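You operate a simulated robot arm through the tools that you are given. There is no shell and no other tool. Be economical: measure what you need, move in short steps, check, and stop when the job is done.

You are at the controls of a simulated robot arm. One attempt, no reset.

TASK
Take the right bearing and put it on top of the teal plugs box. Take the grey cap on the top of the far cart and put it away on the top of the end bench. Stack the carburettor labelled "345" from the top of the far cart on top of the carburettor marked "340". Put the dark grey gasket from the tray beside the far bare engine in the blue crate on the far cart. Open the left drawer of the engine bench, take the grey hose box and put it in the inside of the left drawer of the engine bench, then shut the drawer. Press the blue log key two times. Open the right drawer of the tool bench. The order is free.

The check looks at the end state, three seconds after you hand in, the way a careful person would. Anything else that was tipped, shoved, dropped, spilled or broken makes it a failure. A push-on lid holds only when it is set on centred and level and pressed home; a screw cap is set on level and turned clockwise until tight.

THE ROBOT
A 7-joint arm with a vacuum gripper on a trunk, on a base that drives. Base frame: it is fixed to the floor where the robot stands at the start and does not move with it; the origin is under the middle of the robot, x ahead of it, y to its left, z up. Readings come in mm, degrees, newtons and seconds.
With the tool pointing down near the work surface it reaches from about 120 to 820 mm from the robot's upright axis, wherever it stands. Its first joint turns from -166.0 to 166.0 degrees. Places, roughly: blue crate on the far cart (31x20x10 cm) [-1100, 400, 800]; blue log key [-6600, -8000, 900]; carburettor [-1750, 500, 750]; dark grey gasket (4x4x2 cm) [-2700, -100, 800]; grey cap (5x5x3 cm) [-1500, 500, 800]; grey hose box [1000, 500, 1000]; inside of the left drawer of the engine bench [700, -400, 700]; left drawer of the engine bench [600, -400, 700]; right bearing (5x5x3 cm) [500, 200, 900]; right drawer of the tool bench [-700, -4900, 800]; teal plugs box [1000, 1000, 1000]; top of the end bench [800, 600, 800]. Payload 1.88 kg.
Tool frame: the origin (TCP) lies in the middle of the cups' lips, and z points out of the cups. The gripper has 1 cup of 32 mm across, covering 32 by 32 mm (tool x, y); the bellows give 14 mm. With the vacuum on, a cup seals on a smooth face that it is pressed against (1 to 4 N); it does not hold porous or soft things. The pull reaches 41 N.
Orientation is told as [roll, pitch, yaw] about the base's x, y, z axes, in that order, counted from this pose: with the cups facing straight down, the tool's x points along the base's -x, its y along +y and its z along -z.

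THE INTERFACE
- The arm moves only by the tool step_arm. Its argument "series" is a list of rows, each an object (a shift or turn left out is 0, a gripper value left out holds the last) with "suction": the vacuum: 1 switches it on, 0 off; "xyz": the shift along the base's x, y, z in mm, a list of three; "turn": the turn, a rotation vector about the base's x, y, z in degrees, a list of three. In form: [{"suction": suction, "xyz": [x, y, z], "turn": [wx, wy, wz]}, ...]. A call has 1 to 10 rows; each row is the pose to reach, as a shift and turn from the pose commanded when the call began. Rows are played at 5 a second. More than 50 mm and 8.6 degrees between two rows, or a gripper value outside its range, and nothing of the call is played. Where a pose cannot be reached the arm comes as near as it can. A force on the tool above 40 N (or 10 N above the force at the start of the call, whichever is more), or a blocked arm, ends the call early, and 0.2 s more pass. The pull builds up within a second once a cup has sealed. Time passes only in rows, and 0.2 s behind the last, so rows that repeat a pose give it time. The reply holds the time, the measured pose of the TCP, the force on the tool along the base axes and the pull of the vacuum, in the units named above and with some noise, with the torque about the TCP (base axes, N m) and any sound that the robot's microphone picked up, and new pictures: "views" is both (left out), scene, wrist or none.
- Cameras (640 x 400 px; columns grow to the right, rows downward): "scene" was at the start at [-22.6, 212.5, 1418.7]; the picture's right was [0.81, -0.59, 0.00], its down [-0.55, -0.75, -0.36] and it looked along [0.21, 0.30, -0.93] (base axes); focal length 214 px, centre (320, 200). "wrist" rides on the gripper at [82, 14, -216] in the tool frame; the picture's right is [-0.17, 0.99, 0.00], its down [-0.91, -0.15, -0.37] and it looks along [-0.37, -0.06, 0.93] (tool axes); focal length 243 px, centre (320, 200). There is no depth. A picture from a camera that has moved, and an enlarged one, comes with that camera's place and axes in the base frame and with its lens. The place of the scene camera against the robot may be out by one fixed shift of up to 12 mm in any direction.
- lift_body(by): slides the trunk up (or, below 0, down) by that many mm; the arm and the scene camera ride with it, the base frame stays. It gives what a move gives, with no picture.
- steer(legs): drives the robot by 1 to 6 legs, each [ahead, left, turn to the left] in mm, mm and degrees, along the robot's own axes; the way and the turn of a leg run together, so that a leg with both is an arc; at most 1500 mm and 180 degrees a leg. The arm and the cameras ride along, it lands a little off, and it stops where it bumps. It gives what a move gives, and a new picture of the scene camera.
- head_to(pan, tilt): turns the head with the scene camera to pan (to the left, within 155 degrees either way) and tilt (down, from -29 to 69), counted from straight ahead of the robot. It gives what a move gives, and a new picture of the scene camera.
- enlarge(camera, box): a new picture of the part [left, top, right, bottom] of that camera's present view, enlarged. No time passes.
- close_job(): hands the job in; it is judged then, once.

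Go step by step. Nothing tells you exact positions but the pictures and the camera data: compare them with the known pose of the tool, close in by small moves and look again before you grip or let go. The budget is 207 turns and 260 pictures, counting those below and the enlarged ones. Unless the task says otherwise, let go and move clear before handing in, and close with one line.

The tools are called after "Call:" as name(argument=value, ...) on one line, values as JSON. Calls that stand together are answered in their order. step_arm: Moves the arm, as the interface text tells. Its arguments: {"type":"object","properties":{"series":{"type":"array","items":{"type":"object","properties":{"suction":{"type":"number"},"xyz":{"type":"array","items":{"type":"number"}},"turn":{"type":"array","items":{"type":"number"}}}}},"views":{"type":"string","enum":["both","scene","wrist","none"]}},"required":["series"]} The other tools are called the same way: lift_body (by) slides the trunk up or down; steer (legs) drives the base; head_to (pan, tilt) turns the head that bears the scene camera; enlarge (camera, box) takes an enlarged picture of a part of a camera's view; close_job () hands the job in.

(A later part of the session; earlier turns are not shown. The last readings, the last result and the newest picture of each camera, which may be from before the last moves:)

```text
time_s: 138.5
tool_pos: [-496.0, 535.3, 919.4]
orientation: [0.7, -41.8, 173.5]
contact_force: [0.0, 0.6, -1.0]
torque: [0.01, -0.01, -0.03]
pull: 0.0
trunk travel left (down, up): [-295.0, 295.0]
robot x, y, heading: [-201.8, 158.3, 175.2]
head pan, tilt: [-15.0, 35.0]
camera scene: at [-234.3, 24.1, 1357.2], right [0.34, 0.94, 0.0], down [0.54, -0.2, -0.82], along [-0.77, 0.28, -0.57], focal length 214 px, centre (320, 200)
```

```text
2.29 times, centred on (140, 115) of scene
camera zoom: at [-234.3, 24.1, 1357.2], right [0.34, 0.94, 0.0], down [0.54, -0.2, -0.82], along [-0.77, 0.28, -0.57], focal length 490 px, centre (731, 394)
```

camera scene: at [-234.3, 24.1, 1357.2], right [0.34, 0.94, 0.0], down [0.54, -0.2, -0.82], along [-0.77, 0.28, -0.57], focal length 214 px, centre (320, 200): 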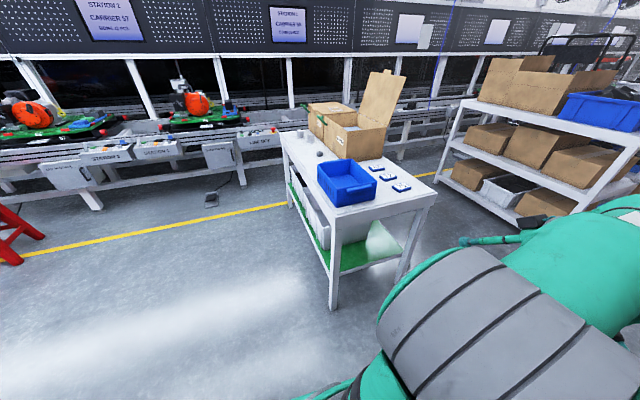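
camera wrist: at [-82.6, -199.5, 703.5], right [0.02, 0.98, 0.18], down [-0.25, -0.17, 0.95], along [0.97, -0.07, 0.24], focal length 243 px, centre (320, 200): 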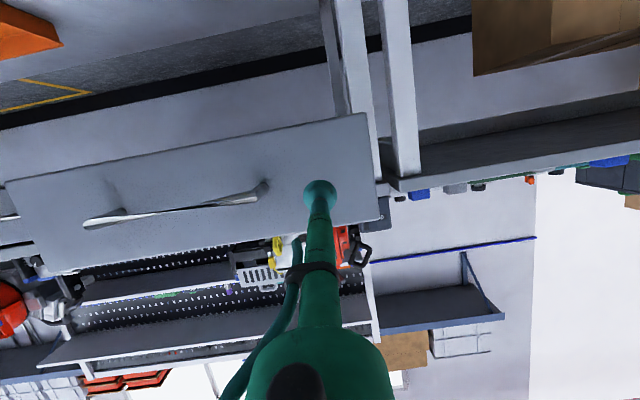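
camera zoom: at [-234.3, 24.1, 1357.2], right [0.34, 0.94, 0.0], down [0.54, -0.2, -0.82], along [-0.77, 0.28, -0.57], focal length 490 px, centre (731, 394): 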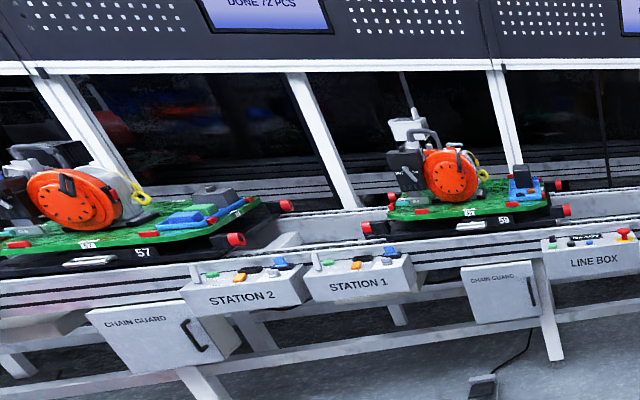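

The cart's long side faces −y at y≈330; the cap is at ~(−1507,477) and two carburettors at ~(−1800,506), (−1950,467). First straighten the tool, then drive alongside the cart.

Call:
step_arm(series=[{"xyz": [0, 0, 30], "turn": [-0.9, -8.2, 0]}, {"xyz": [0, 0, 60], "turn": [-1.8, -16.4, 0]}, {"xyz": [0, -20, 100], "turn": [-2.7, -24.6, 0]}, {"xyz": [0, -50, 130], "turn": [-3.6, -32.8, 0]}, {"xyz": [0, -80, 160], "turn": [-4.4, -41.3, 0]}, {"xyz": [0, -110, 190], "turn": [-4.4, -41.3, 0]}, {"xyz": [0, -150, 200], "turn": [-4.4, -41.3, 0]}], views="none")

Call:
steer(legs=[[0, 180, 5], [1380, 0, 0], [0, 0, -90]])

Call:
head_to(pan=0, tilt=45)

```text
time_s: 140.1
tool_pos: [-497.6, 384.8, 1121.1]
orientation: [0.4, -0.2, 173.7]
contact_force: [-0.4, 1.1, -0.2]
torque: [-0.06, -0.04, 0.0]
pull: 0.1
trunk travel left (down, up): [-295.0, 295.0]
robot x, y, heading: [-196.4, 159.1, 175.1]
head pan, tilt: [-15.0, 35.0]
```

```text
time_s: 152.1
tool_pos: [-1395.3, 296.8, 1121.2]
orientation: [0.4, -0.2, 85.3]
contact_force: [0.0, -0.7, 0.0]
torque: [-0.04, 0.01, 0.01]
pull: 0.1
trunk travel left (down, up): [-295.0, 295.0]
robot x, y, heading: [-1612.8, -7.8, 86.9]
head pan, tilt: [-15.0, 35.0]
camera scene: at [-1747.5, 30.7, 1357.2], right [0.95, -0.31, 0.0], down [-0.18, -0.54, -0.82], along [0.26, 0.78, -0.57], focal length 214 px, centre (320, 200)
```

scene: 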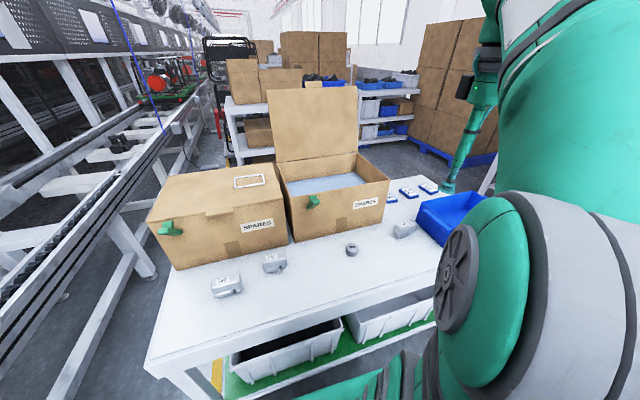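

```text
time_s: 152.8
tool_pos: [-1396.4, 296.6, 1120.9]
orientation: [0.4, -0.2, 85.4]
contact_force: [-0.4, 0.2, -0.4]
torque: [0.01, -0.01, 0.0]
pull: 0.1
trunk travel left (down, up): [-295.0, 295.0]
robot x, y, heading: [-1614.7, -4.9, 86.9]
head pan, tilt: [0.0, 45.0]
camera scene: at [-1770.4, 28.2, 1342.4], right [1.0, -0.06, 0.0], down [-0.04, -0.71, -0.71], along [0.04, 0.71, -0.71], focal length 214 px, centre (320, 200)
```

scene: 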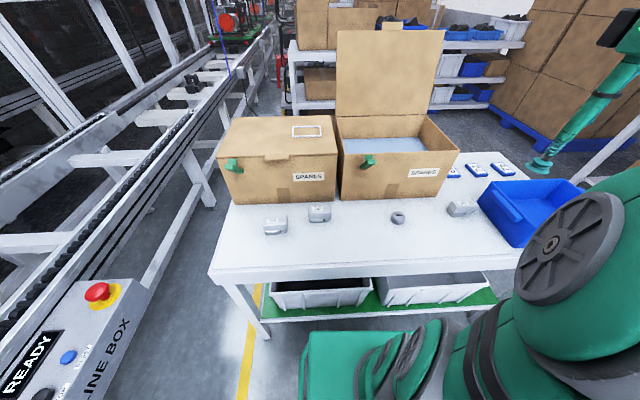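

Call:
enlarge(camera="scene", box=[240, 180, 360, 250])

Call:
enlarge(camera="scene", box=[370, 180, 490, 250])

Call:
step_arm(series=[{"xyz": [-40, 5, 0]}, {"xyz": [-80, 10, -10]}, {"xyz": [-120, 25, -20]}, {"xyz": [-160, 40, -30]}, {"xyz": [-200, 60, -40]}, {"xyz": [-240, 80, -50]}, {"xyz": [-280, 100, -50]}, {"xyz": [-320, 120, -60]}, {"xyz": [-350, 140, -60]}], views="wrist")

```text
5.33 times, centred on (300, 215) of scene
camera zoom: at [-1770.4, 28.2, 1342.4], right [1.0, -0.06, 0.0], down [-0.04, -0.71, -0.71], along [0.04, 0.71, -0.71], focal length 1144 px, centre (427, 120)
```

zoom: 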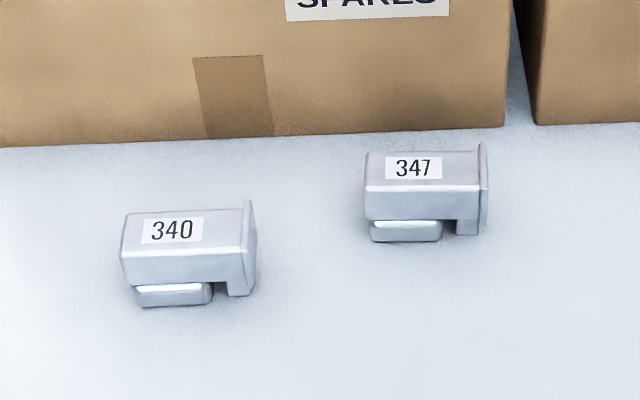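

```text
5.33 times, centred on (430, 215) of scene
camera zoom: at [-1770.4, 28.2, 1342.4], right [1.0, -0.06, 0.0], down [-0.04, -0.71, -0.71], along [0.04, 0.71, -0.71], focal length 1144 px, centre (-267, 120)
```

zoom: 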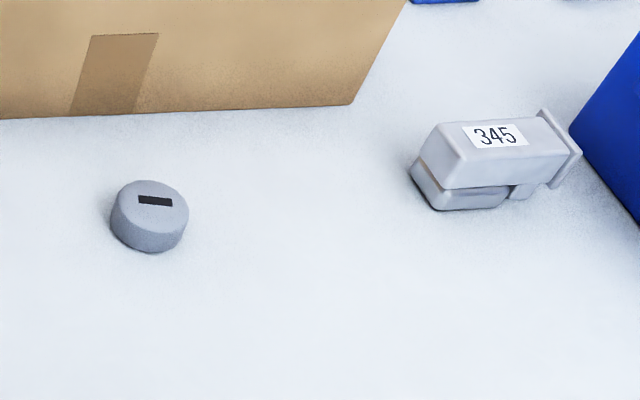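

```text
time_s: 154.8
tool_pos: [-1748.4, 432.7, 1058.7]
orientation: [0.3, -0.2, 85.3]
contact_force: [1.1, -0.4, 0.9]
torque: [0.04, 0.03, -0.01]
pull: 0.1
trunk travel left (down, up): [-295.0, 295.0]
robot x, y, heading: [-1609.1, -6.5, 86.8]
head pan, tilt: [0.0, 45.0]
camera wrist: at [-1766.2, 351.7, 1273.7], right [-0.97, 0.25, 0.01], down [0.23, 0.9, 0.38], along [0.09, 0.37, -0.93], focal length 243 px, centre (320, 200)
```

wrist: 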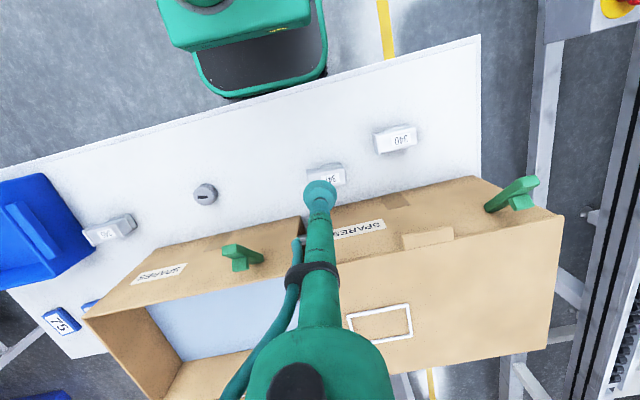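

Labels: 340 left, 347 middle (not involved), 345 near the crate. I'll move over the 345 carburettor for a closer look.

Call:
step_arm(series=[{"xyz": [48, 4, 0]}, {"xyz": [96, 8, 0]}, {"xyz": [144, 12, 0]}, {"xyz": [192, 16, -5]}, {"xyz": [240, 20, -10]}, {"xyz": [288, 24, -15]}, {"xyz": [336, 28, -20]}, {"xyz": [384, 32, -25]}, {"xyz": [430, 36, -35]}, {"xyz": [440, 36, -50]}], views="wrist")

Call:
enlarge(camera="wrist", box=[240, 100, 400, 220])

```text
time_s: 157.0
tool_pos: [-1306.7, 472.6, 1009.4]
orientation: [0.4, -0.2, 85.2]
contact_force: [0.2, 0.3, 0.1]
torque: [-0.03, 0.01, -0.01]
pull: 0.1
trunk travel left (down, up): [-295.0, 295.0]
robot x, y, heading: [-1615.7, -7.0, 86.7]
head pan, tilt: [0.0, 45.0]
camera wrist: at [-1323.8, 390.8, 1224.2], right [-0.97, 0.25, 0.01], down [0.23, 0.9, 0.38], along [0.09, 0.37, -0.93], focal length 243 px, centre (320, 200)
```

wrist: 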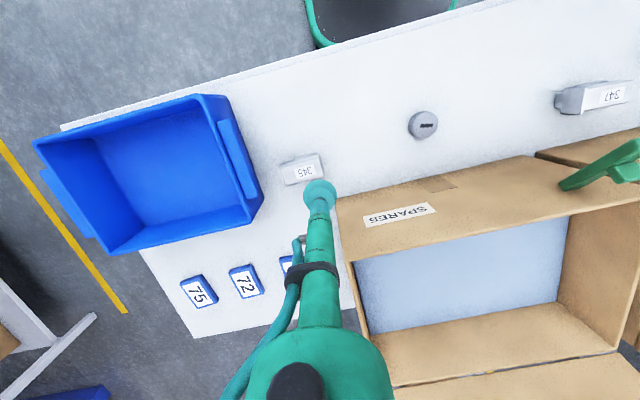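

```text
3.33 times, centred on (320, 160) of wrist
camera zoom: at [-1323.8, 390.8, 1224.2], right [-0.97, 0.25, 0.01], down [0.23, 0.9, 0.38], along [0.09, 0.37, -0.93], focal length 809 px, centre (320, 333)
```

zoom: 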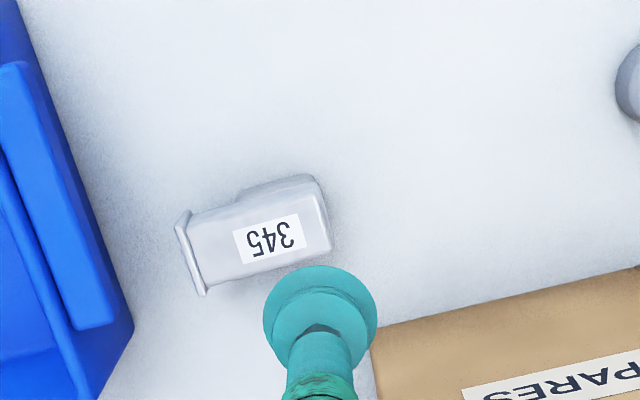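

345's top centre is near (−1270,491), z≈824; both carburettors lie nearly parallel with flange at +x. Move over it and verify.

Call:
step_arm(series=[{"xyz": [15, 8, -35]}, {"xyz": [37, 18, -75]}, {"xyz": [37, 18, -115]}, {"xyz": [37, 18, -130]}, {"xyz": [37, 18, -130]}], views="none")

Call:
enlarge(camera="wrist", box=[240, 120, 400, 240])

Call:
enlarge(camera="scene", box=[420, 160, 500, 220])

```text
time_s: 158.2
tool_pos: [-1270.8, 489.6, 880.1]
orientation: [0.4, -0.1, 85.3]
contact_force: [-0.5, -0.4, 0.1]
torque: [0.0, 0.0, 0.0]
pull: 0.0
trunk travel left (down, up): [-295.0, 295.0]
robot x, y, heading: [-1609.3, -3.6, 86.9]
head pan, tilt: [0.0, 45.0]
```

```text
3.33 times, centred on (320, 180) of wrist
camera zoom: at [-1288.1, 409.2, 1095.2], right [-0.97, 0.25, 0.01], down [0.23, 0.9, 0.38], along [0.09, 0.37, -0.93], focal length 809 px, centre (320, 267)
```

zoom: 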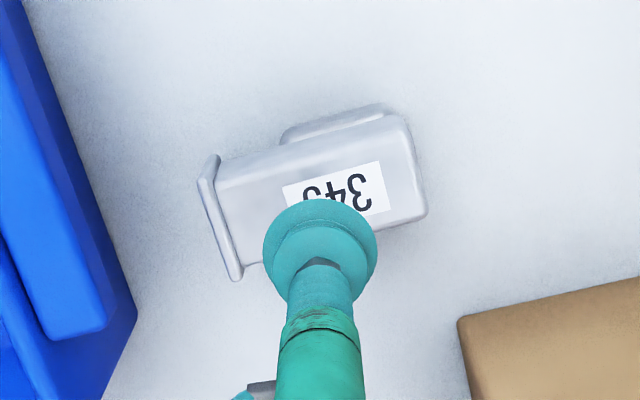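

```text
6.67 times, centred on (460, 190) of scene
camera zoom: at [-1770.4, 28.3, 1342.4], right [1.0, -0.06, 0.0], down [-0.04, -0.71, -0.71], along [0.04, 0.71, -0.71], focal length 1430 px, centre (-613, 267)
```

zoom: 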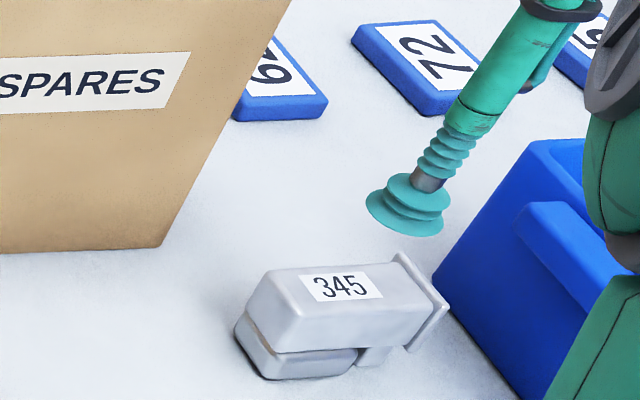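

Alignment looks right. Descend with suction.

Call:
step_arm(series=[{"suction": 1, "xyz": [0, -1, -35]}, {"xyz": [0, -1, -48]}, {"xyz": [0, -1, -52]}, {"xyz": [0, -1, -55]}, {"xyz": [0, -1, -58]}], views="none")

```text
time_s: 159.4
tool_pos: [-1269.8, 490.0, 828.3]
orientation: [0.1, -0.7, 85.3]
contact_force: [-2.2, 0.8, 30.0]
torque: [-0.1, 0.07, -0.08]
pull: 40.4
trunk travel left (down, up): [-295.0, 295.0]
robot x, y, heading: [-1613.2, -6.8, 86.7]
head pan, tilt: [0.0, 45.0]
```

Sealed on 345. Lift and carry toward 340.

Call:
step_arm(series=[{"xyz": [0, 0, 10]}, {"xyz": [0, 0, 30]}, {"xyz": [0, -10, 75]}, {"xyz": [0, -25, 120]}, {"xyz": [-20, -40, 150]}, {"xyz": [-60, -50, 170]}, {"xyz": [-105, -55, 170]}, {"xyz": [-150, -55, 170]}, {"xyz": [-195, -55, 170]}, {"xyz": [-240, -55, 170]}], views="wrist")

Call:
step_arm(series=[{"xyz": [-45, 0, 0]}, {"xyz": [-90, 0, 0]}, {"xyz": [-135, 0, 0]}, {"xyz": [-180, 0, 0]}, {"xyz": [-225, 3, 0]}, {"xyz": [-270, 6, 0]}, {"xyz": [-315, 10, 0]}, {"xyz": [-360, 13, 0]}, {"xyz": [-375, 15, -20]}, {"xyz": [-375, 15, -40]}], views="wrist")

Call:
enlarge(camera="wrist", box=[220, 100, 420, 240])

```text
time_s: 161.6
tool_pos: [-1508.1, 432.4, 993.0]
orientation: [0.4, -0.2, 85.3]
contact_force: [0.5, -0.1, -1.6]
torque: [-0.01, 0.03, 0.01]
pull: 40.8
trunk travel left (down, up): [-295.0, 295.0]
robot x, y, heading: [-1610.3, 1.5, 86.8]
head pan, tilt: [0.0, 45.0]
camera wrist: at [-1526.6, 351.5, 1207.1], right [-0.97, 0.25, 0.01], down [0.23, 0.9, 0.38], along [0.09, 0.37, -0.93], focal length 243 px, centre (320, 200)
```

wrist: 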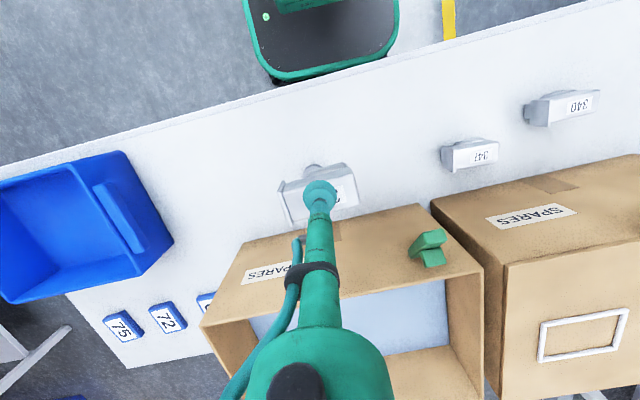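

```text
time_s: 163.8
tool_pos: [-1885.2, 449.7, 956.2]
orientation: [0.4, -0.3, 85.3]
contact_force: [-0.1, 0.4, -1.5]
torque: [0.02, -0.01, 0.01]
pull: 40.7
trunk travel left (down, up): [-295.0, 295.0]
robot x, y, heading: [-1611.7, -5.5, 87.0]
head pan, tilt: [0.0, 45.0]
camera wrist: at [-1902.9, 367.8, 1170.4], right [-0.97, 0.25, 0.01], down [0.23, 0.9, 0.38], along [0.09, 0.37, -0.93], focal length 243 px, centre (320, 200)
```

wrist: 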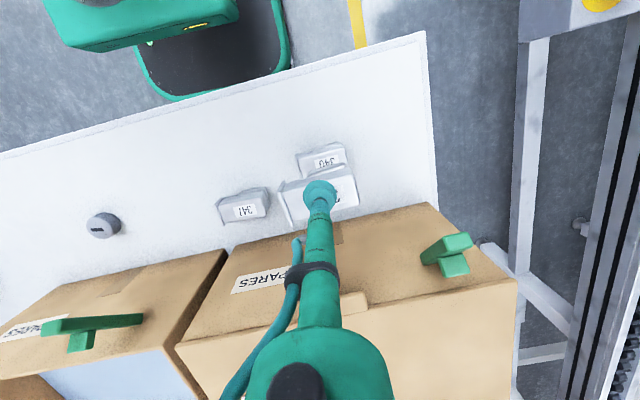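

```text
2.86 times, centred on (320, 170) of wrist
camera zoom: at [-1902.9, 367.8, 1170.4], right [-0.97, 0.25, 0.01], down [0.23, 0.9, 0.38], along [0.09, 0.37, -0.93], focal length 693 px, centre (320, 286)
```

zoom: 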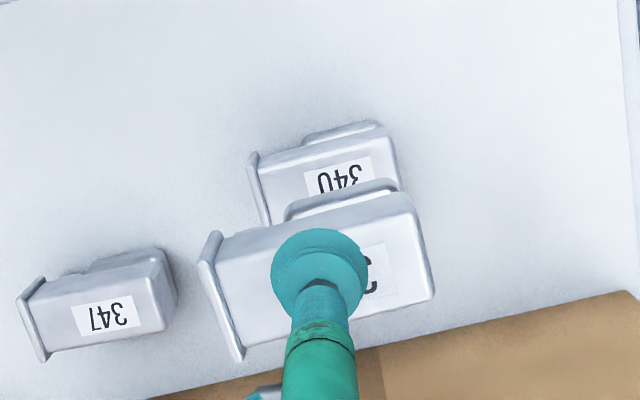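

345 and 340 are parallel; 340's top centre is at ~(−1889,451). Fine shift and lower part-way, then check from the scene camera.

Call:
step_arm(series=[{"xyz": [-2, 3, -20]}, {"xyz": [-2, 3, -44]}, {"xyz": [-2, 3, -44]}], views="none")

Call:
enlarge(camera="scene", box=[230, 170, 320, 240])

Call:
enlarge(camera="wrist", box=[240, 120, 400, 240])

```text
time_s: 164.6
tool_pos: [-1887.2, 451.0, 909.1]
orientation: [0.4, -0.2, 85.3]
contact_force: [1.3, -0.5, -2.5]
torque: [0.01, -0.02, -0.03]
pull: 40.8
trunk travel left (down, up): [-295.0, 295.0]
robot x, y, heading: [-1615.5, -5.8, 86.9]
head pan, tilt: [0.0, 45.0]
```

```text
5.71 times, centred on (275, 205) of scene
camera zoom: at [-1770.6, 28.3, 1342.4], right [1.0, -0.06, 0.0], down [-0.04, -0.71, -0.71], along [0.04, 0.71, -0.71], focal length 1226 px, centre (577, 171)
```

zoom: 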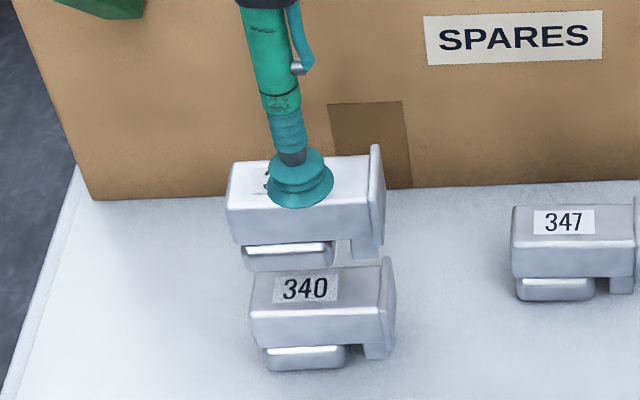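

```text
3.33 times, centred on (320, 180) of wrist
camera zoom: at [-1904.6, 369.2, 1124.2], right [-0.97, 0.25, 0.01], down [0.23, 0.9, 0.38], along [0.09, 0.37, -0.93], focal length 809 px, centre (320, 267)
```

zoom: 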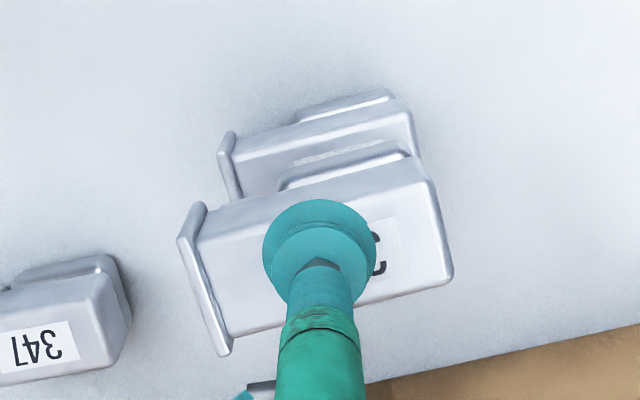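

Alignment looks good; about 35–40 mm to go. Lower slowly until contact.

Call:
step_arm(series=[{"xyz": [0, 0, -15]}, {"xyz": [0, 0, -25]}, {"xyz": [0, 0, -30]}], views="none")

Call:
enlarge(camera="scene", box=[230, 170, 320, 240])

```text
time_s: 165.4
tool_pos: [-1886.2, 452.3, 878.8]
orientation: [0.4, -0.2, 85.2]
contact_force: [-0.7, -0.1, 1.4]
torque: [0.01, -0.09, 0.01]
pull: 40.7
trunk travel left (down, up): [-295.0, 295.0]
robot x, y, heading: [-1612.8, -6.8, 86.9]
head pan, tilt: [0.0, 45.0]
```

```text
5.71 times, centred on (275, 205) of scene
camera zoom: at [-1770.4, 28.1, 1342.4], right [1.0, -0.06, 0.0], down [-0.04, -0.71, -0.71], along [0.04, 0.71, -0.71], focal length 1226 px, centre (577, 171)
```

zoom: 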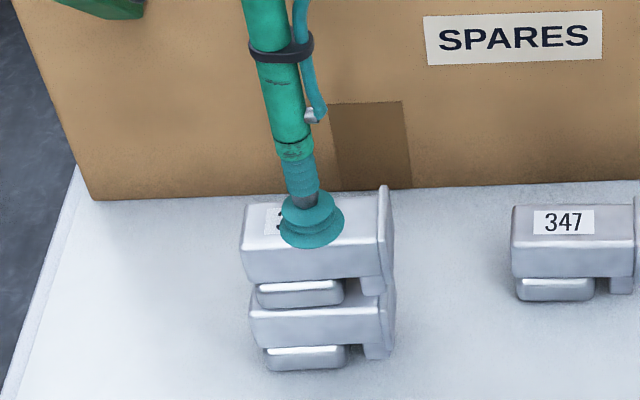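

Call:
step_arm(series=[{"xyz": [0, 0, -1]}, {"xyz": [0, 0, -2]}, {"xyz": [0, 0, -2]}], views="none")

Call:
enlarge(camera="scene", box=[255, 195, 305, 235])

```text
time_s: 166.2
tool_pos: [-1885.2, 451.7, 879.2]
orientation: [0.4, -0.2, 85.3]
contact_force: [-1.4, -2.2, 7.3]
torque: [-0.05, -0.08, -0.01]
pull: 40.4
trunk travel left (down, up): [-295.0, 295.0]
robot x, y, heading: [-1611.1, -6.4, 86.9]
head pan, tilt: [0.0, 45.0]
```

```text
10.00 times, centred on (280, 215) of scene
camera zoom: at [-1770.5, 27.7, 1342.5], right [1.0, -0.06, 0.0], down [-0.04, -0.71, -0.71], along [0.04, 0.71, -0.71], focal length 2145 px, centre (720, 50)
```

zoom: 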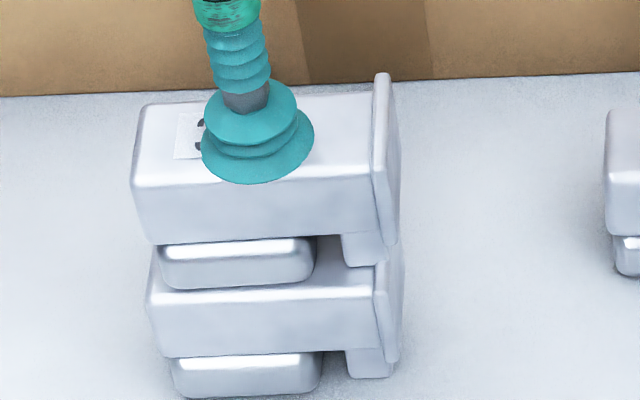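

345's bowl is seated flat on 340's top. Release and rise.

Call:
step_arm(series=[{"suction": 0, "xyz": [0, 0, 1]}, {"xyz": [0, 0, 1]}, {"xyz": [0, 0, 1]}, {"xyz": [0, 0, 4]}, {"xyz": [0, 0, 15]}, {"xyz": [0, 0, 50]}, {"xyz": [0, -20, 95]}, {"xyz": [0, -50, 130]}], views="none")

Call:
enlarge(camera="scene", box=[230, 170, 320, 240])

```text
time_s: 168.0
tool_pos: [-1885.7, 404.5, 1008.9]
orientation: [0.4, -0.2, 85.2]
contact_force: [0.9, 0.3, 0.9]
torque: [-0.05, 0.0, -0.03]
pull: 0.1
trunk travel left (down, up): [-295.0, 295.0]
robot x, y, heading: [-1611.5, -1.3, 86.5]
head pan, tilt: [0.0, 45.0]
```

```text
5.71 times, centred on (275, 205) of scene
camera zoom: at [-1770.6, 28.6, 1342.3], right [1.0, -0.06, 0.0], down [-0.04, -0.71, -0.71], along [0.04, 0.71, -0.71], focal length 1226 px, centre (577, 171)
```

zoom: 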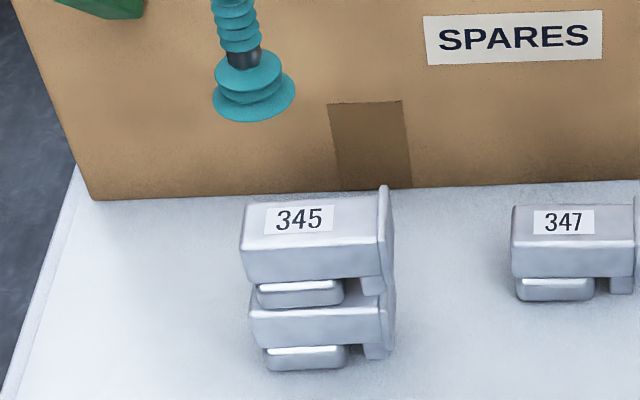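

Stack is good. Now look toward the line (−x) for the gasket tray.

Call:
head_to(pan=95, tilt=25)

Call:
enlarge(camera="scene", box=[200, 100, 440, 250])

```text
time_s: 169.7
tool_pos: [-1884.4, 405.5, 1008.7]
orientation: [0.4, -0.1, 85.3]
contact_force: [0.6, 0.5, 0.1]
torque: [0.03, 0.01, -0.01]
pull: 0.1
trunk travel left (down, up): [-295.0, 295.0]
robot x, y, heading: [-1615.5, -8.1, 87.0]
head pan, tilt: [95.0, 25.0]
camera scene: at [-1867.1, -55.8, 1372.9], right [-0.03, 1.0, 0.0], down [0.42, 0.01, -0.91], along [-0.91, -0.03, -0.42], focal length 214 px, centre (320, 200)
```

scene: 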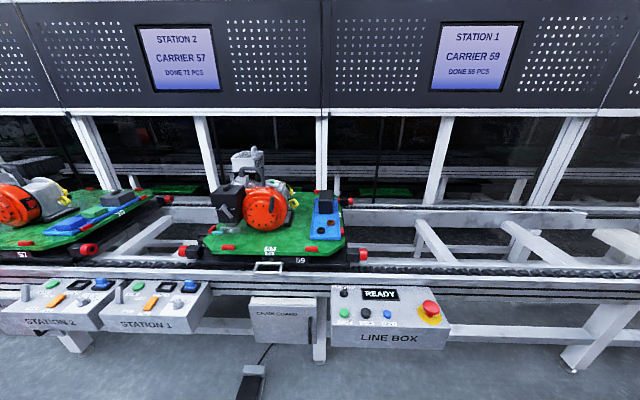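

```text
2.67 times, centred on (320, 175) of scene
camera zoom: at [-1867.1, -55.8, 1372.9], right [-0.03, 1.0, 0.0], down [0.42, 0.01, -0.91], along [-0.91, -0.03, -0.42], focal length 572 px, centre (320, 267)
```

zoom: 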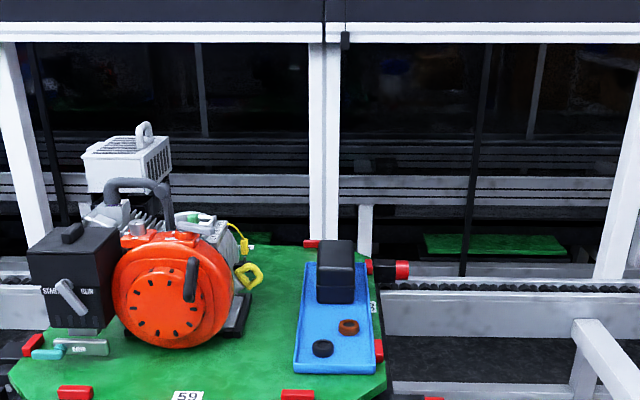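

The dark gasket is in the blue tray at ~(−2754,−82). Back from the cart, turn to face the line, and approach.

Call:
lift_body(by=150)

Call:
steer(legs=[[-130, 0, 0], [0, 0, 93], [370, -45, 0]])

Call:
head_to(pan=0, tilt=45)

```text
time_s: 171.5
tool_pos: [-1883.5, 404.7, 1157.9]
orientation: [0.4, -0.2, 85.2]
contact_force: [-0.1, 0.9, 0.3]
torque: [-0.01, -0.02, 0.03]
pull: 0.2
trunk travel left (down, up): [-445.0, 145.0]
robot x, y, heading: [-1613.4, -2.8, 86.6]
head pan, tilt: [95.0, 25.0]
```

```text
time_s: 178.8
tool_pos: [-2393.1, -392.4, 1158.9]
orientation: [0.4, -0.3, 179.4]
contact_force: [0.2, -0.6, -0.1]
torque: [0.0, 0.03, 0.04]
pull: 0.0
trunk travel left (down, up): [-445.0, 145.0]
robot x, y, heading: [-2003.0, -91.7, -178.9]
head pan, tilt: [95.0, 25.0]
camera scene: at [-1927.4, -343.7, 1522.9], right [-0.99, -0.1, 0.0], down [-0.04, 0.42, -0.91], along [0.09, -0.9, -0.42], focal length 214 px, centre (320, 200)
```

scene: 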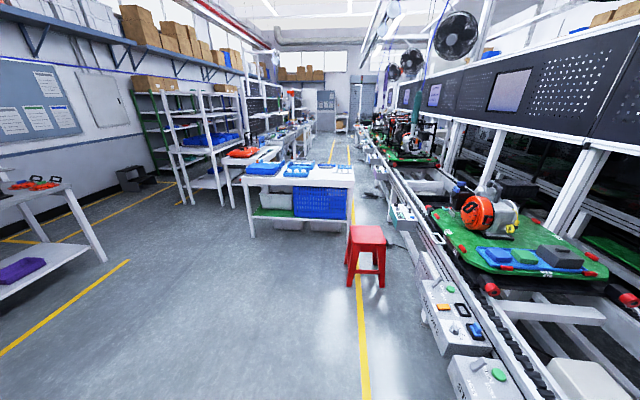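

```text
time_s: 180.5
tool_pos: [-2393.4, -392.6, 1158.0]
orientation: [0.4, -0.1, 179.5]
contact_force: [1.0, 0.4, -0.6]
torque: [0.0, 0.0, 0.0]
pull: 0.1
trunk travel left (down, up): [-445.0, 145.0]
robot x, y, heading: [-2005.9, -86.9, -178.8]
head pan, tilt: [0.0, 45.0]
camera scene: at [-2018.3, -253.4, 1492.4], right [-0.02, 1.0, 0.0], down [0.71, 0.01, -0.71], along [-0.71, -0.01, -0.71], focal length 214 px, centre (320, 200)
```

scene: 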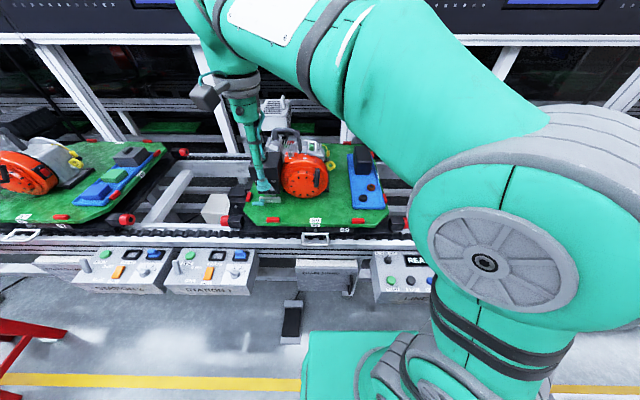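

Move sideways clear of the engine, then extend over the tray.

Call:
step_arm(series=[{"xyz": [0, 48, 0]}, {"xyz": [0, 96, 0]}, {"xyz": [0, 144, 0]}, {"xyz": [0, 192, 0]}, {"xyz": [0, 240, 0]}, {"xyz": [-15, 285, 0]}, {"xyz": [-60, 300, 0]}, {"xyz": [-105, 300, -10]}, {"xyz": [-150, 300, -20]}, {"xyz": [-190, 300, -40]}], views="none")

Call:
step_arm(series=[{"xyz": [-25, 0, -40]}, {"xyz": [-50, 0, -80]}, {"xyz": [-75, 0, -115]}, {"xyz": [-100, 0, -145]}, {"xyz": [-120, 0, -165]}, {"xyz": [-120, 0, -165]}], views="both")

Call:
enlarge(camera="wrist", box=[220, 100, 420, 240])

```text
time_s: 182.7
tool_pos: [-2577.0, -92.3, 1117.6]
orientation: [0.5, -0.3, 179.4]
contact_force: [0.4, 0.5, 0.0]
torque: [-0.01, 0.03, 0.01]
pull: 0.1
trunk travel left (down, up): [-445.0, 145.0]
robot x, y, heading: [-2005.5, -90.7, -179.1]
head pan, tilt: [0.0, 45.0]
```

```text
time_s: 184.1
tool_pos: [-2700.5, -93.2, 950.8]
orientation: [0.3, -0.4, 179.5]
contact_force: [0.5, 0.3, 0.5]
torque: [-0.01, -0.01, 0.0]
pull: 0.0
trunk travel left (down, up): [-445.0, 145.0]
robot x, y, heading: [-2004.5, -92.1, -179.4]
head pan, tilt: [0.0, 45.0]
camera scene: at [-2018.6, -253.3, 1492.4], right [-0.02, 1.0, 0.0], down [0.71, 0.01, -0.71], along [-0.71, -0.01, -0.71], focal length 214 px, centre (320, 200)
camera wrist: at [-2617.9, -105.2, 1166.4], right [-0.17, -0.98, 0.01], down [-0.91, 0.16, 0.38], along [-0.37, 0.06, -0.93], focal length 243 px, centre (320, 200)
```

scene: 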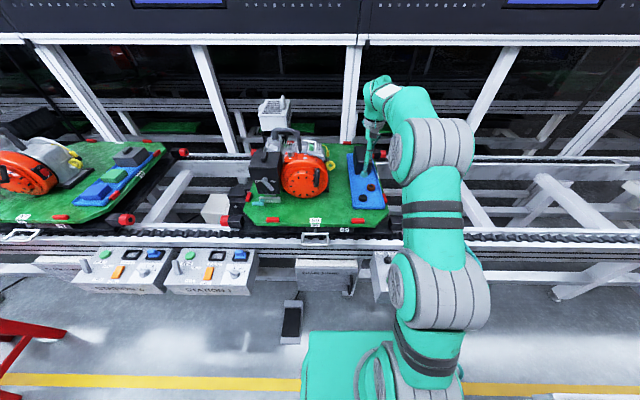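
wrist: 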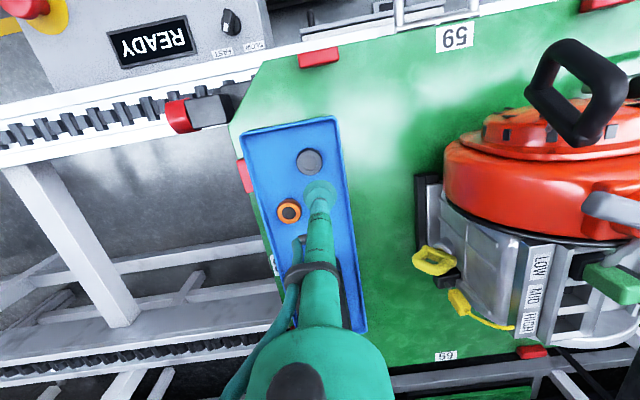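

```text
2.86 times, centred on (320, 170) of wrist
camera zoom: at [-2617.9, -105.2, 1166.4], right [-0.17, -0.98, 0.01], down [-0.91, 0.16, 0.38], along [-0.37, 0.06, -0.93], focal length 693 px, centre (320, 286)
```

zoom: 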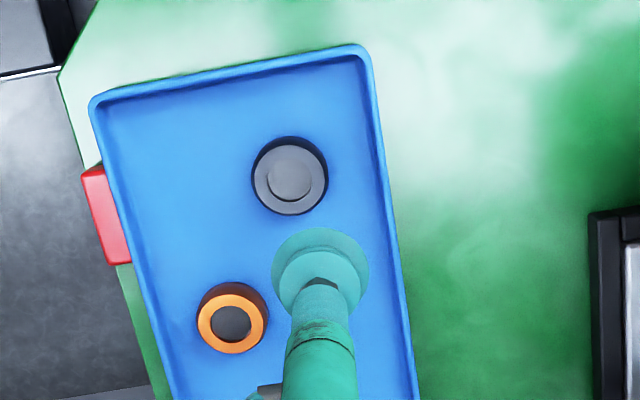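

The dark gasket is near (−2697,−78). Lower and look again.

Call:
step_arm(series=[{"xyz": [4, 15, -35]}, {"xyz": [4, 15, -60]}, {"xyz": [4, 15, -60]}], views="none")

Call:
enlarge(camera="wrist", box=[240, 120, 400, 240])

Call:
enlarge(camera="scene", box=[330, 150, 410, 210])

```text
time_s: 184.9
tool_pos: [-2699.5, -78.0, 893.9]
orientation: [0.4, -0.2, 179.5]
contact_force: [0.1, 0.0, 0.3]
torque: [0.02, 0.03, 0.0]
pull: 0.1
trunk travel left (down, up): [-445.0, 145.0]
robot x, y, heading: [-2005.6, -92.2, -179.0]
head pan, tilt: [0.0, 45.0]
```

```text
3.33 times, centred on (320, 180) of wrist
camera zoom: at [-2615.0, -90.1, 1106.9], right [-0.17, -0.98, 0.01], down [-0.91, 0.16, 0.38], along [-0.37, 0.06, -0.93], focal length 809 px, centre (320, 267)
```

zoom: 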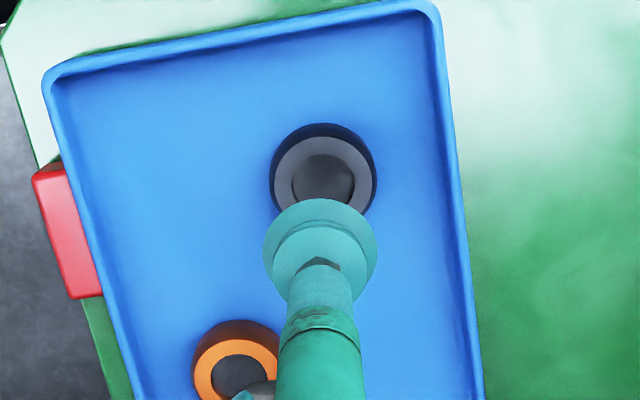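

```text
6.67 times, centred on (370, 180) of scene
camera zoom: at [-2018.5, -253.3, 1492.4], right [-0.02, 1.0, 0.0], down [0.71, 0.01, -0.71], along [-0.71, -0.01, -0.71], focal length 1430 px, centre (-13, 333)
```

zoom: 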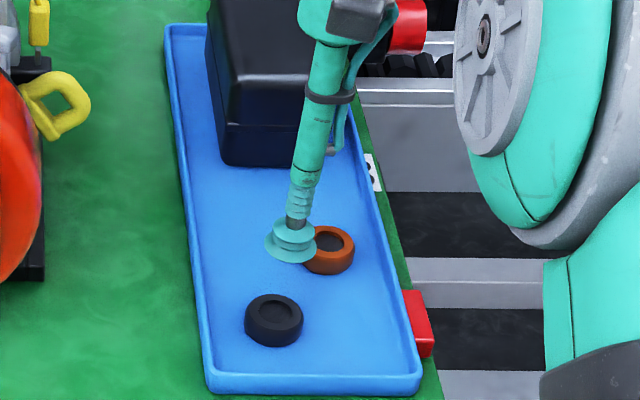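

Two views disagree slightly on height; go lower with a small shift and check again.

Call:
step_arm(series=[{"xyz": [3, 0, -18]}, {"xyz": [4, 0, -32]}, {"xyz": [4, 0, -32]}], views="none")

Call:
enlarge(camera="wrist", box=[280, 150, 360, 210])

Call:
enlarge(camera="scene", box=[330, 170, 390, 210])

```text
time_s: 185.7
tool_pos: [-2694.5, -77.5, 859.0]
orientation: [0.4, -0.3, 179.5]
contact_force: [0.3, -0.5, 0.4]
torque: [0.0, -0.02, 0.0]
pull: 0.0
trunk travel left (down, up): [-445.0, 145.0]
robot x, y, heading: [-2005.3, -96.1, -179.1]
head pan, tilt: [0.0, 45.0]
```

```text
6.67 times, centred on (320, 180) of wrist
camera zoom: at [-2610.8, -90.7, 1074.9], right [-0.18, -0.98, 0.01], down [-0.91, 0.16, 0.38], along [-0.37, 0.06, -0.93], focal length 1618 px, centre (320, 333)
```

zoom: 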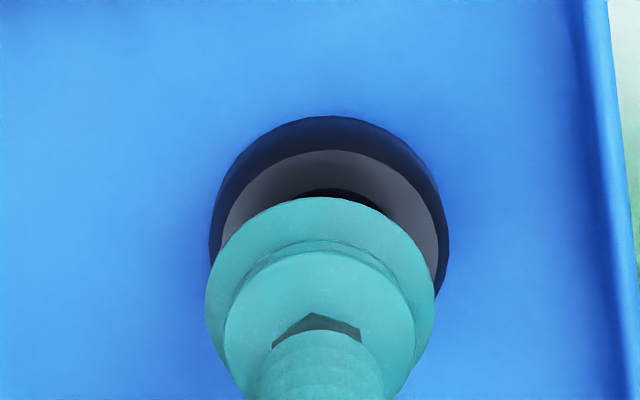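

```text
10.00 times, centred on (360, 190) of scene
camera zoom: at [-2018.4, -253.3, 1492.4], right [-0.02, 1.0, 0.0], down [0.71, 0.01, -0.71], along [-0.71, -0.01, -0.71], focal length 2145 px, centre (-80, 300)
```

zoom: 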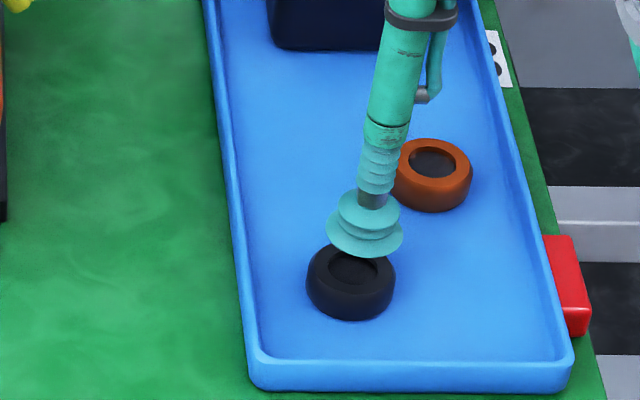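

The gasket top is ~24 mm below; a shift of about (+1,−2) mm centres it. Descend with suction.

Call:
step_arm(series=[{"suction": 1, "xyz": [0.8, -1.8, -10]}, {"xyz": [0.8, -1.8, -18]}, {"xyz": [0.8, -1.8, -22]}, {"xyz": [0.8, -1.8, -25]}, {"xyz": [0.8, -1.8, -27]}, {"xyz": [0.8, -1.8, -27]}], views="none")

```text
time_s: 187.1
tool_pos: [-2693.6, -80.2, 837.7]
orientation: [0.3, -0.5, 179.4]
contact_force: [1.1, 2.5, 14.4]
torque: [0.12, -0.09, 0.02]
pull: 40.5
trunk travel left (down, up): [-445.0, 145.0]
robot x, y, heading: [-2006.3, -96.0, -179.1]
head pan, tilt: [0.0, 45.0]
```

Sealed. Lift straight up and retract.

Call:
step_arm(series=[{"xyz": [0, 0, 8]}, {"xyz": [0, 0, 25]}, {"xyz": [0, 0, 70]}, {"xyz": [10, 0, 115]}, {"xyz": [30, 0, 160]}, {"xyz": [60, 0, 200]}, {"xyz": [100, 0, 230]}, {"xyz": [145, 0, 250]}, {"xyz": [190, 0, 260]}, {"xyz": [238, 0, 260]}], views="both")

```text
time_s: 189.3
tool_pos: [-2456.0, -78.6, 1096.2]
orientation: [0.4, -0.1, 179.6]
contact_force: [0.1, -0.4, 0.7]
torque: [-0.05, -0.04, -0.01]
pull: 41.0
trunk travel left (down, up): [-445.0, 145.0]
robot x, y, heading: [-2005.9, -89.9, -179.4]
head pan, tilt: [0.0, 45.0]
camera scene: at [-2018.3, -253.3, 1492.4], right [-0.02, 1.0, 0.0], down [0.71, 0.01, -0.71], along [-0.71, -0.01, -0.71], focal length 214 px, centre (320, 200)
camera wrist: at [-2371.9, -91.8, 1310.2], right [-0.17, -0.98, 0.01], down [-0.91, 0.16, 0.38], along [-0.37, 0.06, -0.93], focal length 243 px, centre (320, 200)
```

scene: 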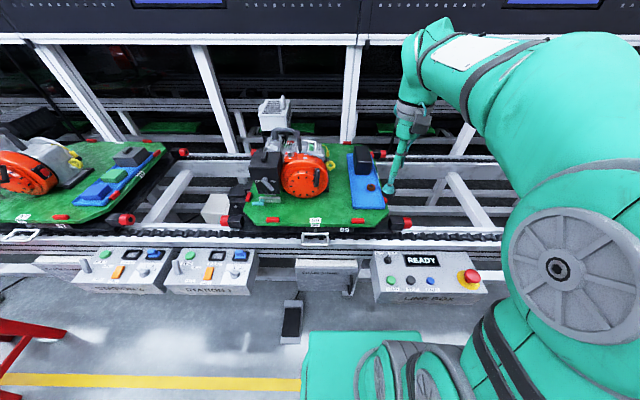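
wrist: 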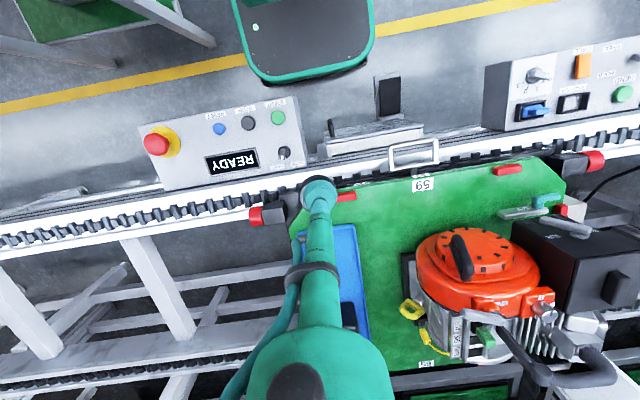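

Gasket held. Drive back to the cart, in front of the blue crate.

Call:
steer(legs=[[-790, 35, 0], [0, 0, -90.5], [100, 0, 0]])

Call:
head_to(pan=-10, tilt=50)

```text
time_s: 198.1
tool_pos: [-1209.5, 442.4, 1094.3]
orientation: [0.4, -0.1, 91.0]
contact_force: [-0.3, 0.4, -0.3]
torque: [0.0, -0.02, 0.02]
pull: 40.7
trunk travel left (down, up): [-445.0, 145.0]
robot x, y, heading: [-1210.6, -6.8, 92.5]
head pan, tilt: [0.0, 45.0]
camera scene: at [-1372.6, 6.6, 1492.4], right [1.0, 0.04, 0.0], down [0.03, -0.71, -0.71], along [-0.03, 0.71, -0.71], focal length 214 px, centre (320, 200)
```

scene: 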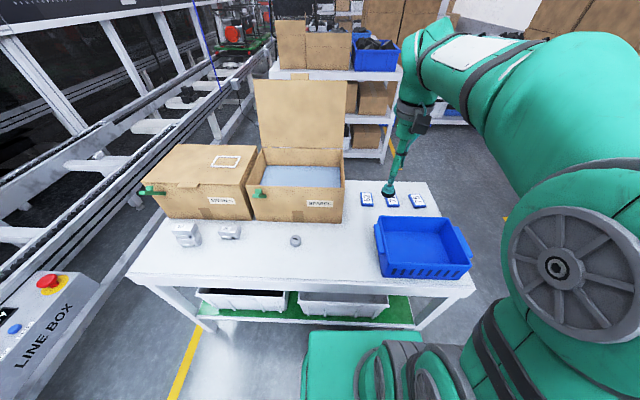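

```text
time_s: 198.8
tool_pos: [-1210.4, 441.3, 1095.9]
orientation: [0.4, -0.1, 90.9]
contact_force: [-0.6, 0.6, -0.3]
torque: [-0.01, 0.02, -0.01]
pull: 40.7
trunk travel left (down, up): [-445.0, 145.0]
robot x, y, heading: [-1210.1, -9.6, 92.4]
head pan, tilt: [-10.0, 50.0]
camera scene: at [-1359.0, 1.6, 1485.5], right [0.99, -0.13, 0.0], down [-0.1, -0.76, -0.64], along [0.08, 0.64, -0.77], focal length 214 px, centre (320, 200)
```

scene: 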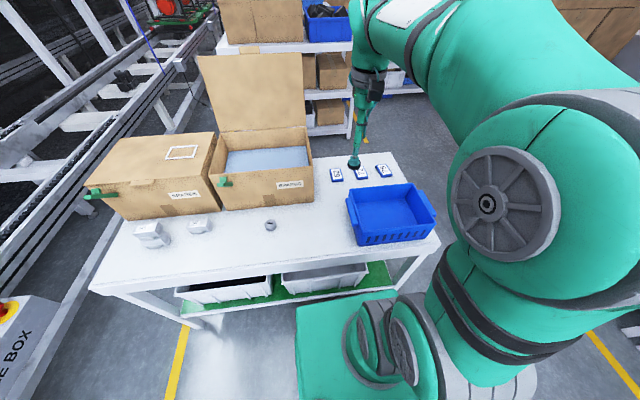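

Call:
step_arm(series=[{"xyz": [45, 5, 0]}, {"xyz": [90, 10, 0]}, {"xyz": [135, 15, -10]}, {"xyz": [165, 20, -20]}, {"xyz": [165, 20, -20]}], views="wrist")

```text
time_s: 200.0
tool_pos: [-1044.9, 459.6, 1077.9]
orientation: [0.5, -0.2, 90.8]
contact_force: [0.7, 0.5, -0.4]
torque: [0.0, 0.05, -0.03]
pull: 41.1
trunk travel left (down, up): [-445.0, 145.0]
robot x, y, heading: [-1211.5, -11.5, 92.5]
head pan, tilt: [-10.0, 50.0]
camera wrist: at [-1054.4, 376.9, 1292.2], right [-0.99, 0.15, 0.01], down [0.14, 0.92, 0.38], along [0.05, 0.37, -0.93], focal length 243 px, centre (320, 200)
```

wrist: 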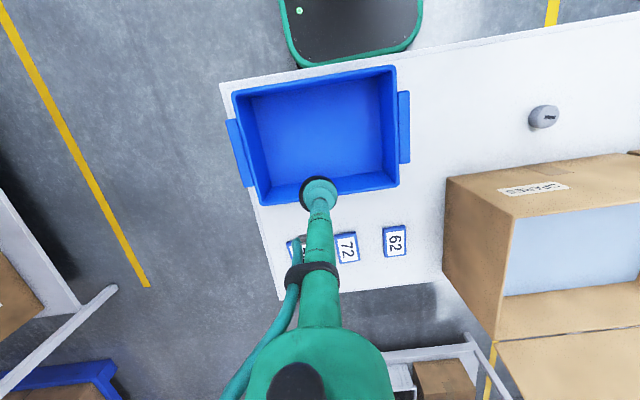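

Crate centre is ~(−1048,430). Move over it and lower in.

Call:
step_arm(series=[{"xyz": [-2, -15, -30]}, {"xyz": [-3, -29, -70]}, {"xyz": [-3, -29, -115]}, {"xyz": [-3, -29, -160]}, {"xyz": [-3, -29, -200]}, {"xyz": [-3, -29, -230]}, {"xyz": [-3, -29, -240]}], views="wrist")

```text
time_s: 201.6
tool_pos: [-1046.2, 427.6, 837.6]
orientation: [0.4, -0.2, 90.9]
contact_force: [0.8, -0.1, -1.3]
torque: [0.0, 0.03, -0.01]
pull: 40.7
trunk travel left (down, up): [-445.0, 145.0]
robot x, y, heading: [-1212.4, -11.6, 92.4]
head pan, tilt: [-10.0, 50.0]
camera wrist: at [-1056.5, 345.1, 1052.1], right [-0.99, 0.15, 0.01], down [0.14, 0.92, 0.38], along [0.05, 0.37, -0.93], focal length 243 px, centre (320, 200)
```

wrist: 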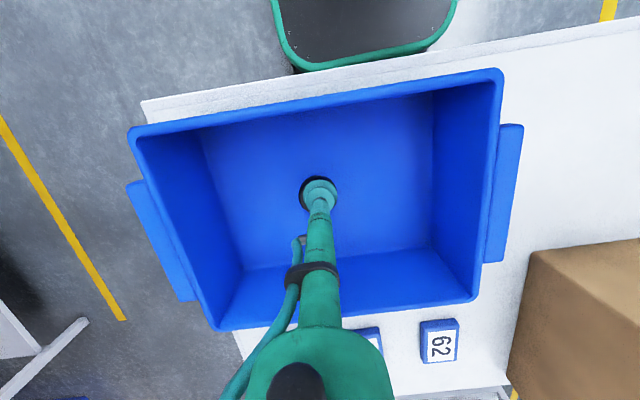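

Call:
step_arm(series=[{"xyz": [0, 0, -5]}, {"xyz": [0, 0, -10]}, {"xyz": [0, 0, -14]}, {"xyz": [0, 0, -17]}, {"xyz": [0, 0, -20]}, {"xyz": [0, 0, -23]}], views="none")

```text
time_s: 203.0
tool_pos: [-1049.2, 431.5, 811.8]
orientation: [0.4, -0.3, 90.9]
contact_force: [-0.2, 0.3, -1.1]
torque: [-0.02, -0.06, -0.01]
pull: 40.5
trunk travel left (down, up): [-445.0, 145.0]
robot x, y, heading: [-1213.7, -11.2, 92.3]
head pan, tilt: [-10.0, 50.0]
```

Call:
step_arm(series=[{"xyz": [0, 0, -3]}, {"xyz": [0, 0, -6]}, {"xyz": [0, 0, -9]}, {"xyz": [0, 0, -12]}], views="none")

```text
time_s: 204.0
tool_pos: [-1048.7, 432.2, 804.6]
orientation: [0.2, -0.5, 90.9]
contact_force: [-0.1, -5.4, 26.4]
torque: [-0.1, -0.06, -0.01]
pull: 40.3
trunk travel left (down, up): [-445.0, 145.0]
robot x, y, heading: [-1211.3, -10.9, 92.7]
head pan, tilt: [-10.0, 50.0]
```

Contact on the crate floor. Release and lift out.

Call:
step_arm(series=[{"suction": 0, "xyz": [0, 0, 4]}, {"xyz": [0, 0, 4]}, {"xyz": [0, 0, 6]}, {"xyz": [0, 0, 15]}, {"xyz": [0, 0, 60]}, {"xyz": [0, 0, 108]}, {"xyz": [0, 0, 155]}, {"xyz": [-20, 0, 195]}, {"xyz": [-60, 0, 215]}], views="wrist")

```text
time_s: 206.0
tool_pos: [-1109.2, 432.3, 1014.2]
orientation: [0.5, -0.2, 90.9]
contact_force: [0.2, -0.4, -0.6]
torque: [-0.02, 0.02, 0.02]
pull: 0.0
trunk travel left (down, up): [-445.0, 145.0]
robot x, y, heading: [-1215.0, -15.6, 92.5]
head pan, tilt: [-10.0, 50.0]
camera wrist: at [-1119.3, 349.1, 1229.3], right [-0.99, 0.15, 0.01], down [0.14, 0.92, 0.38], along [0.05, 0.37, -0.93], focal length 243 px, centre (320, 200)
```

wrist: 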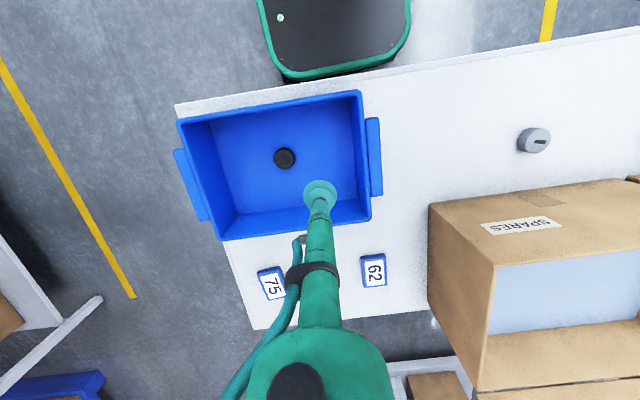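

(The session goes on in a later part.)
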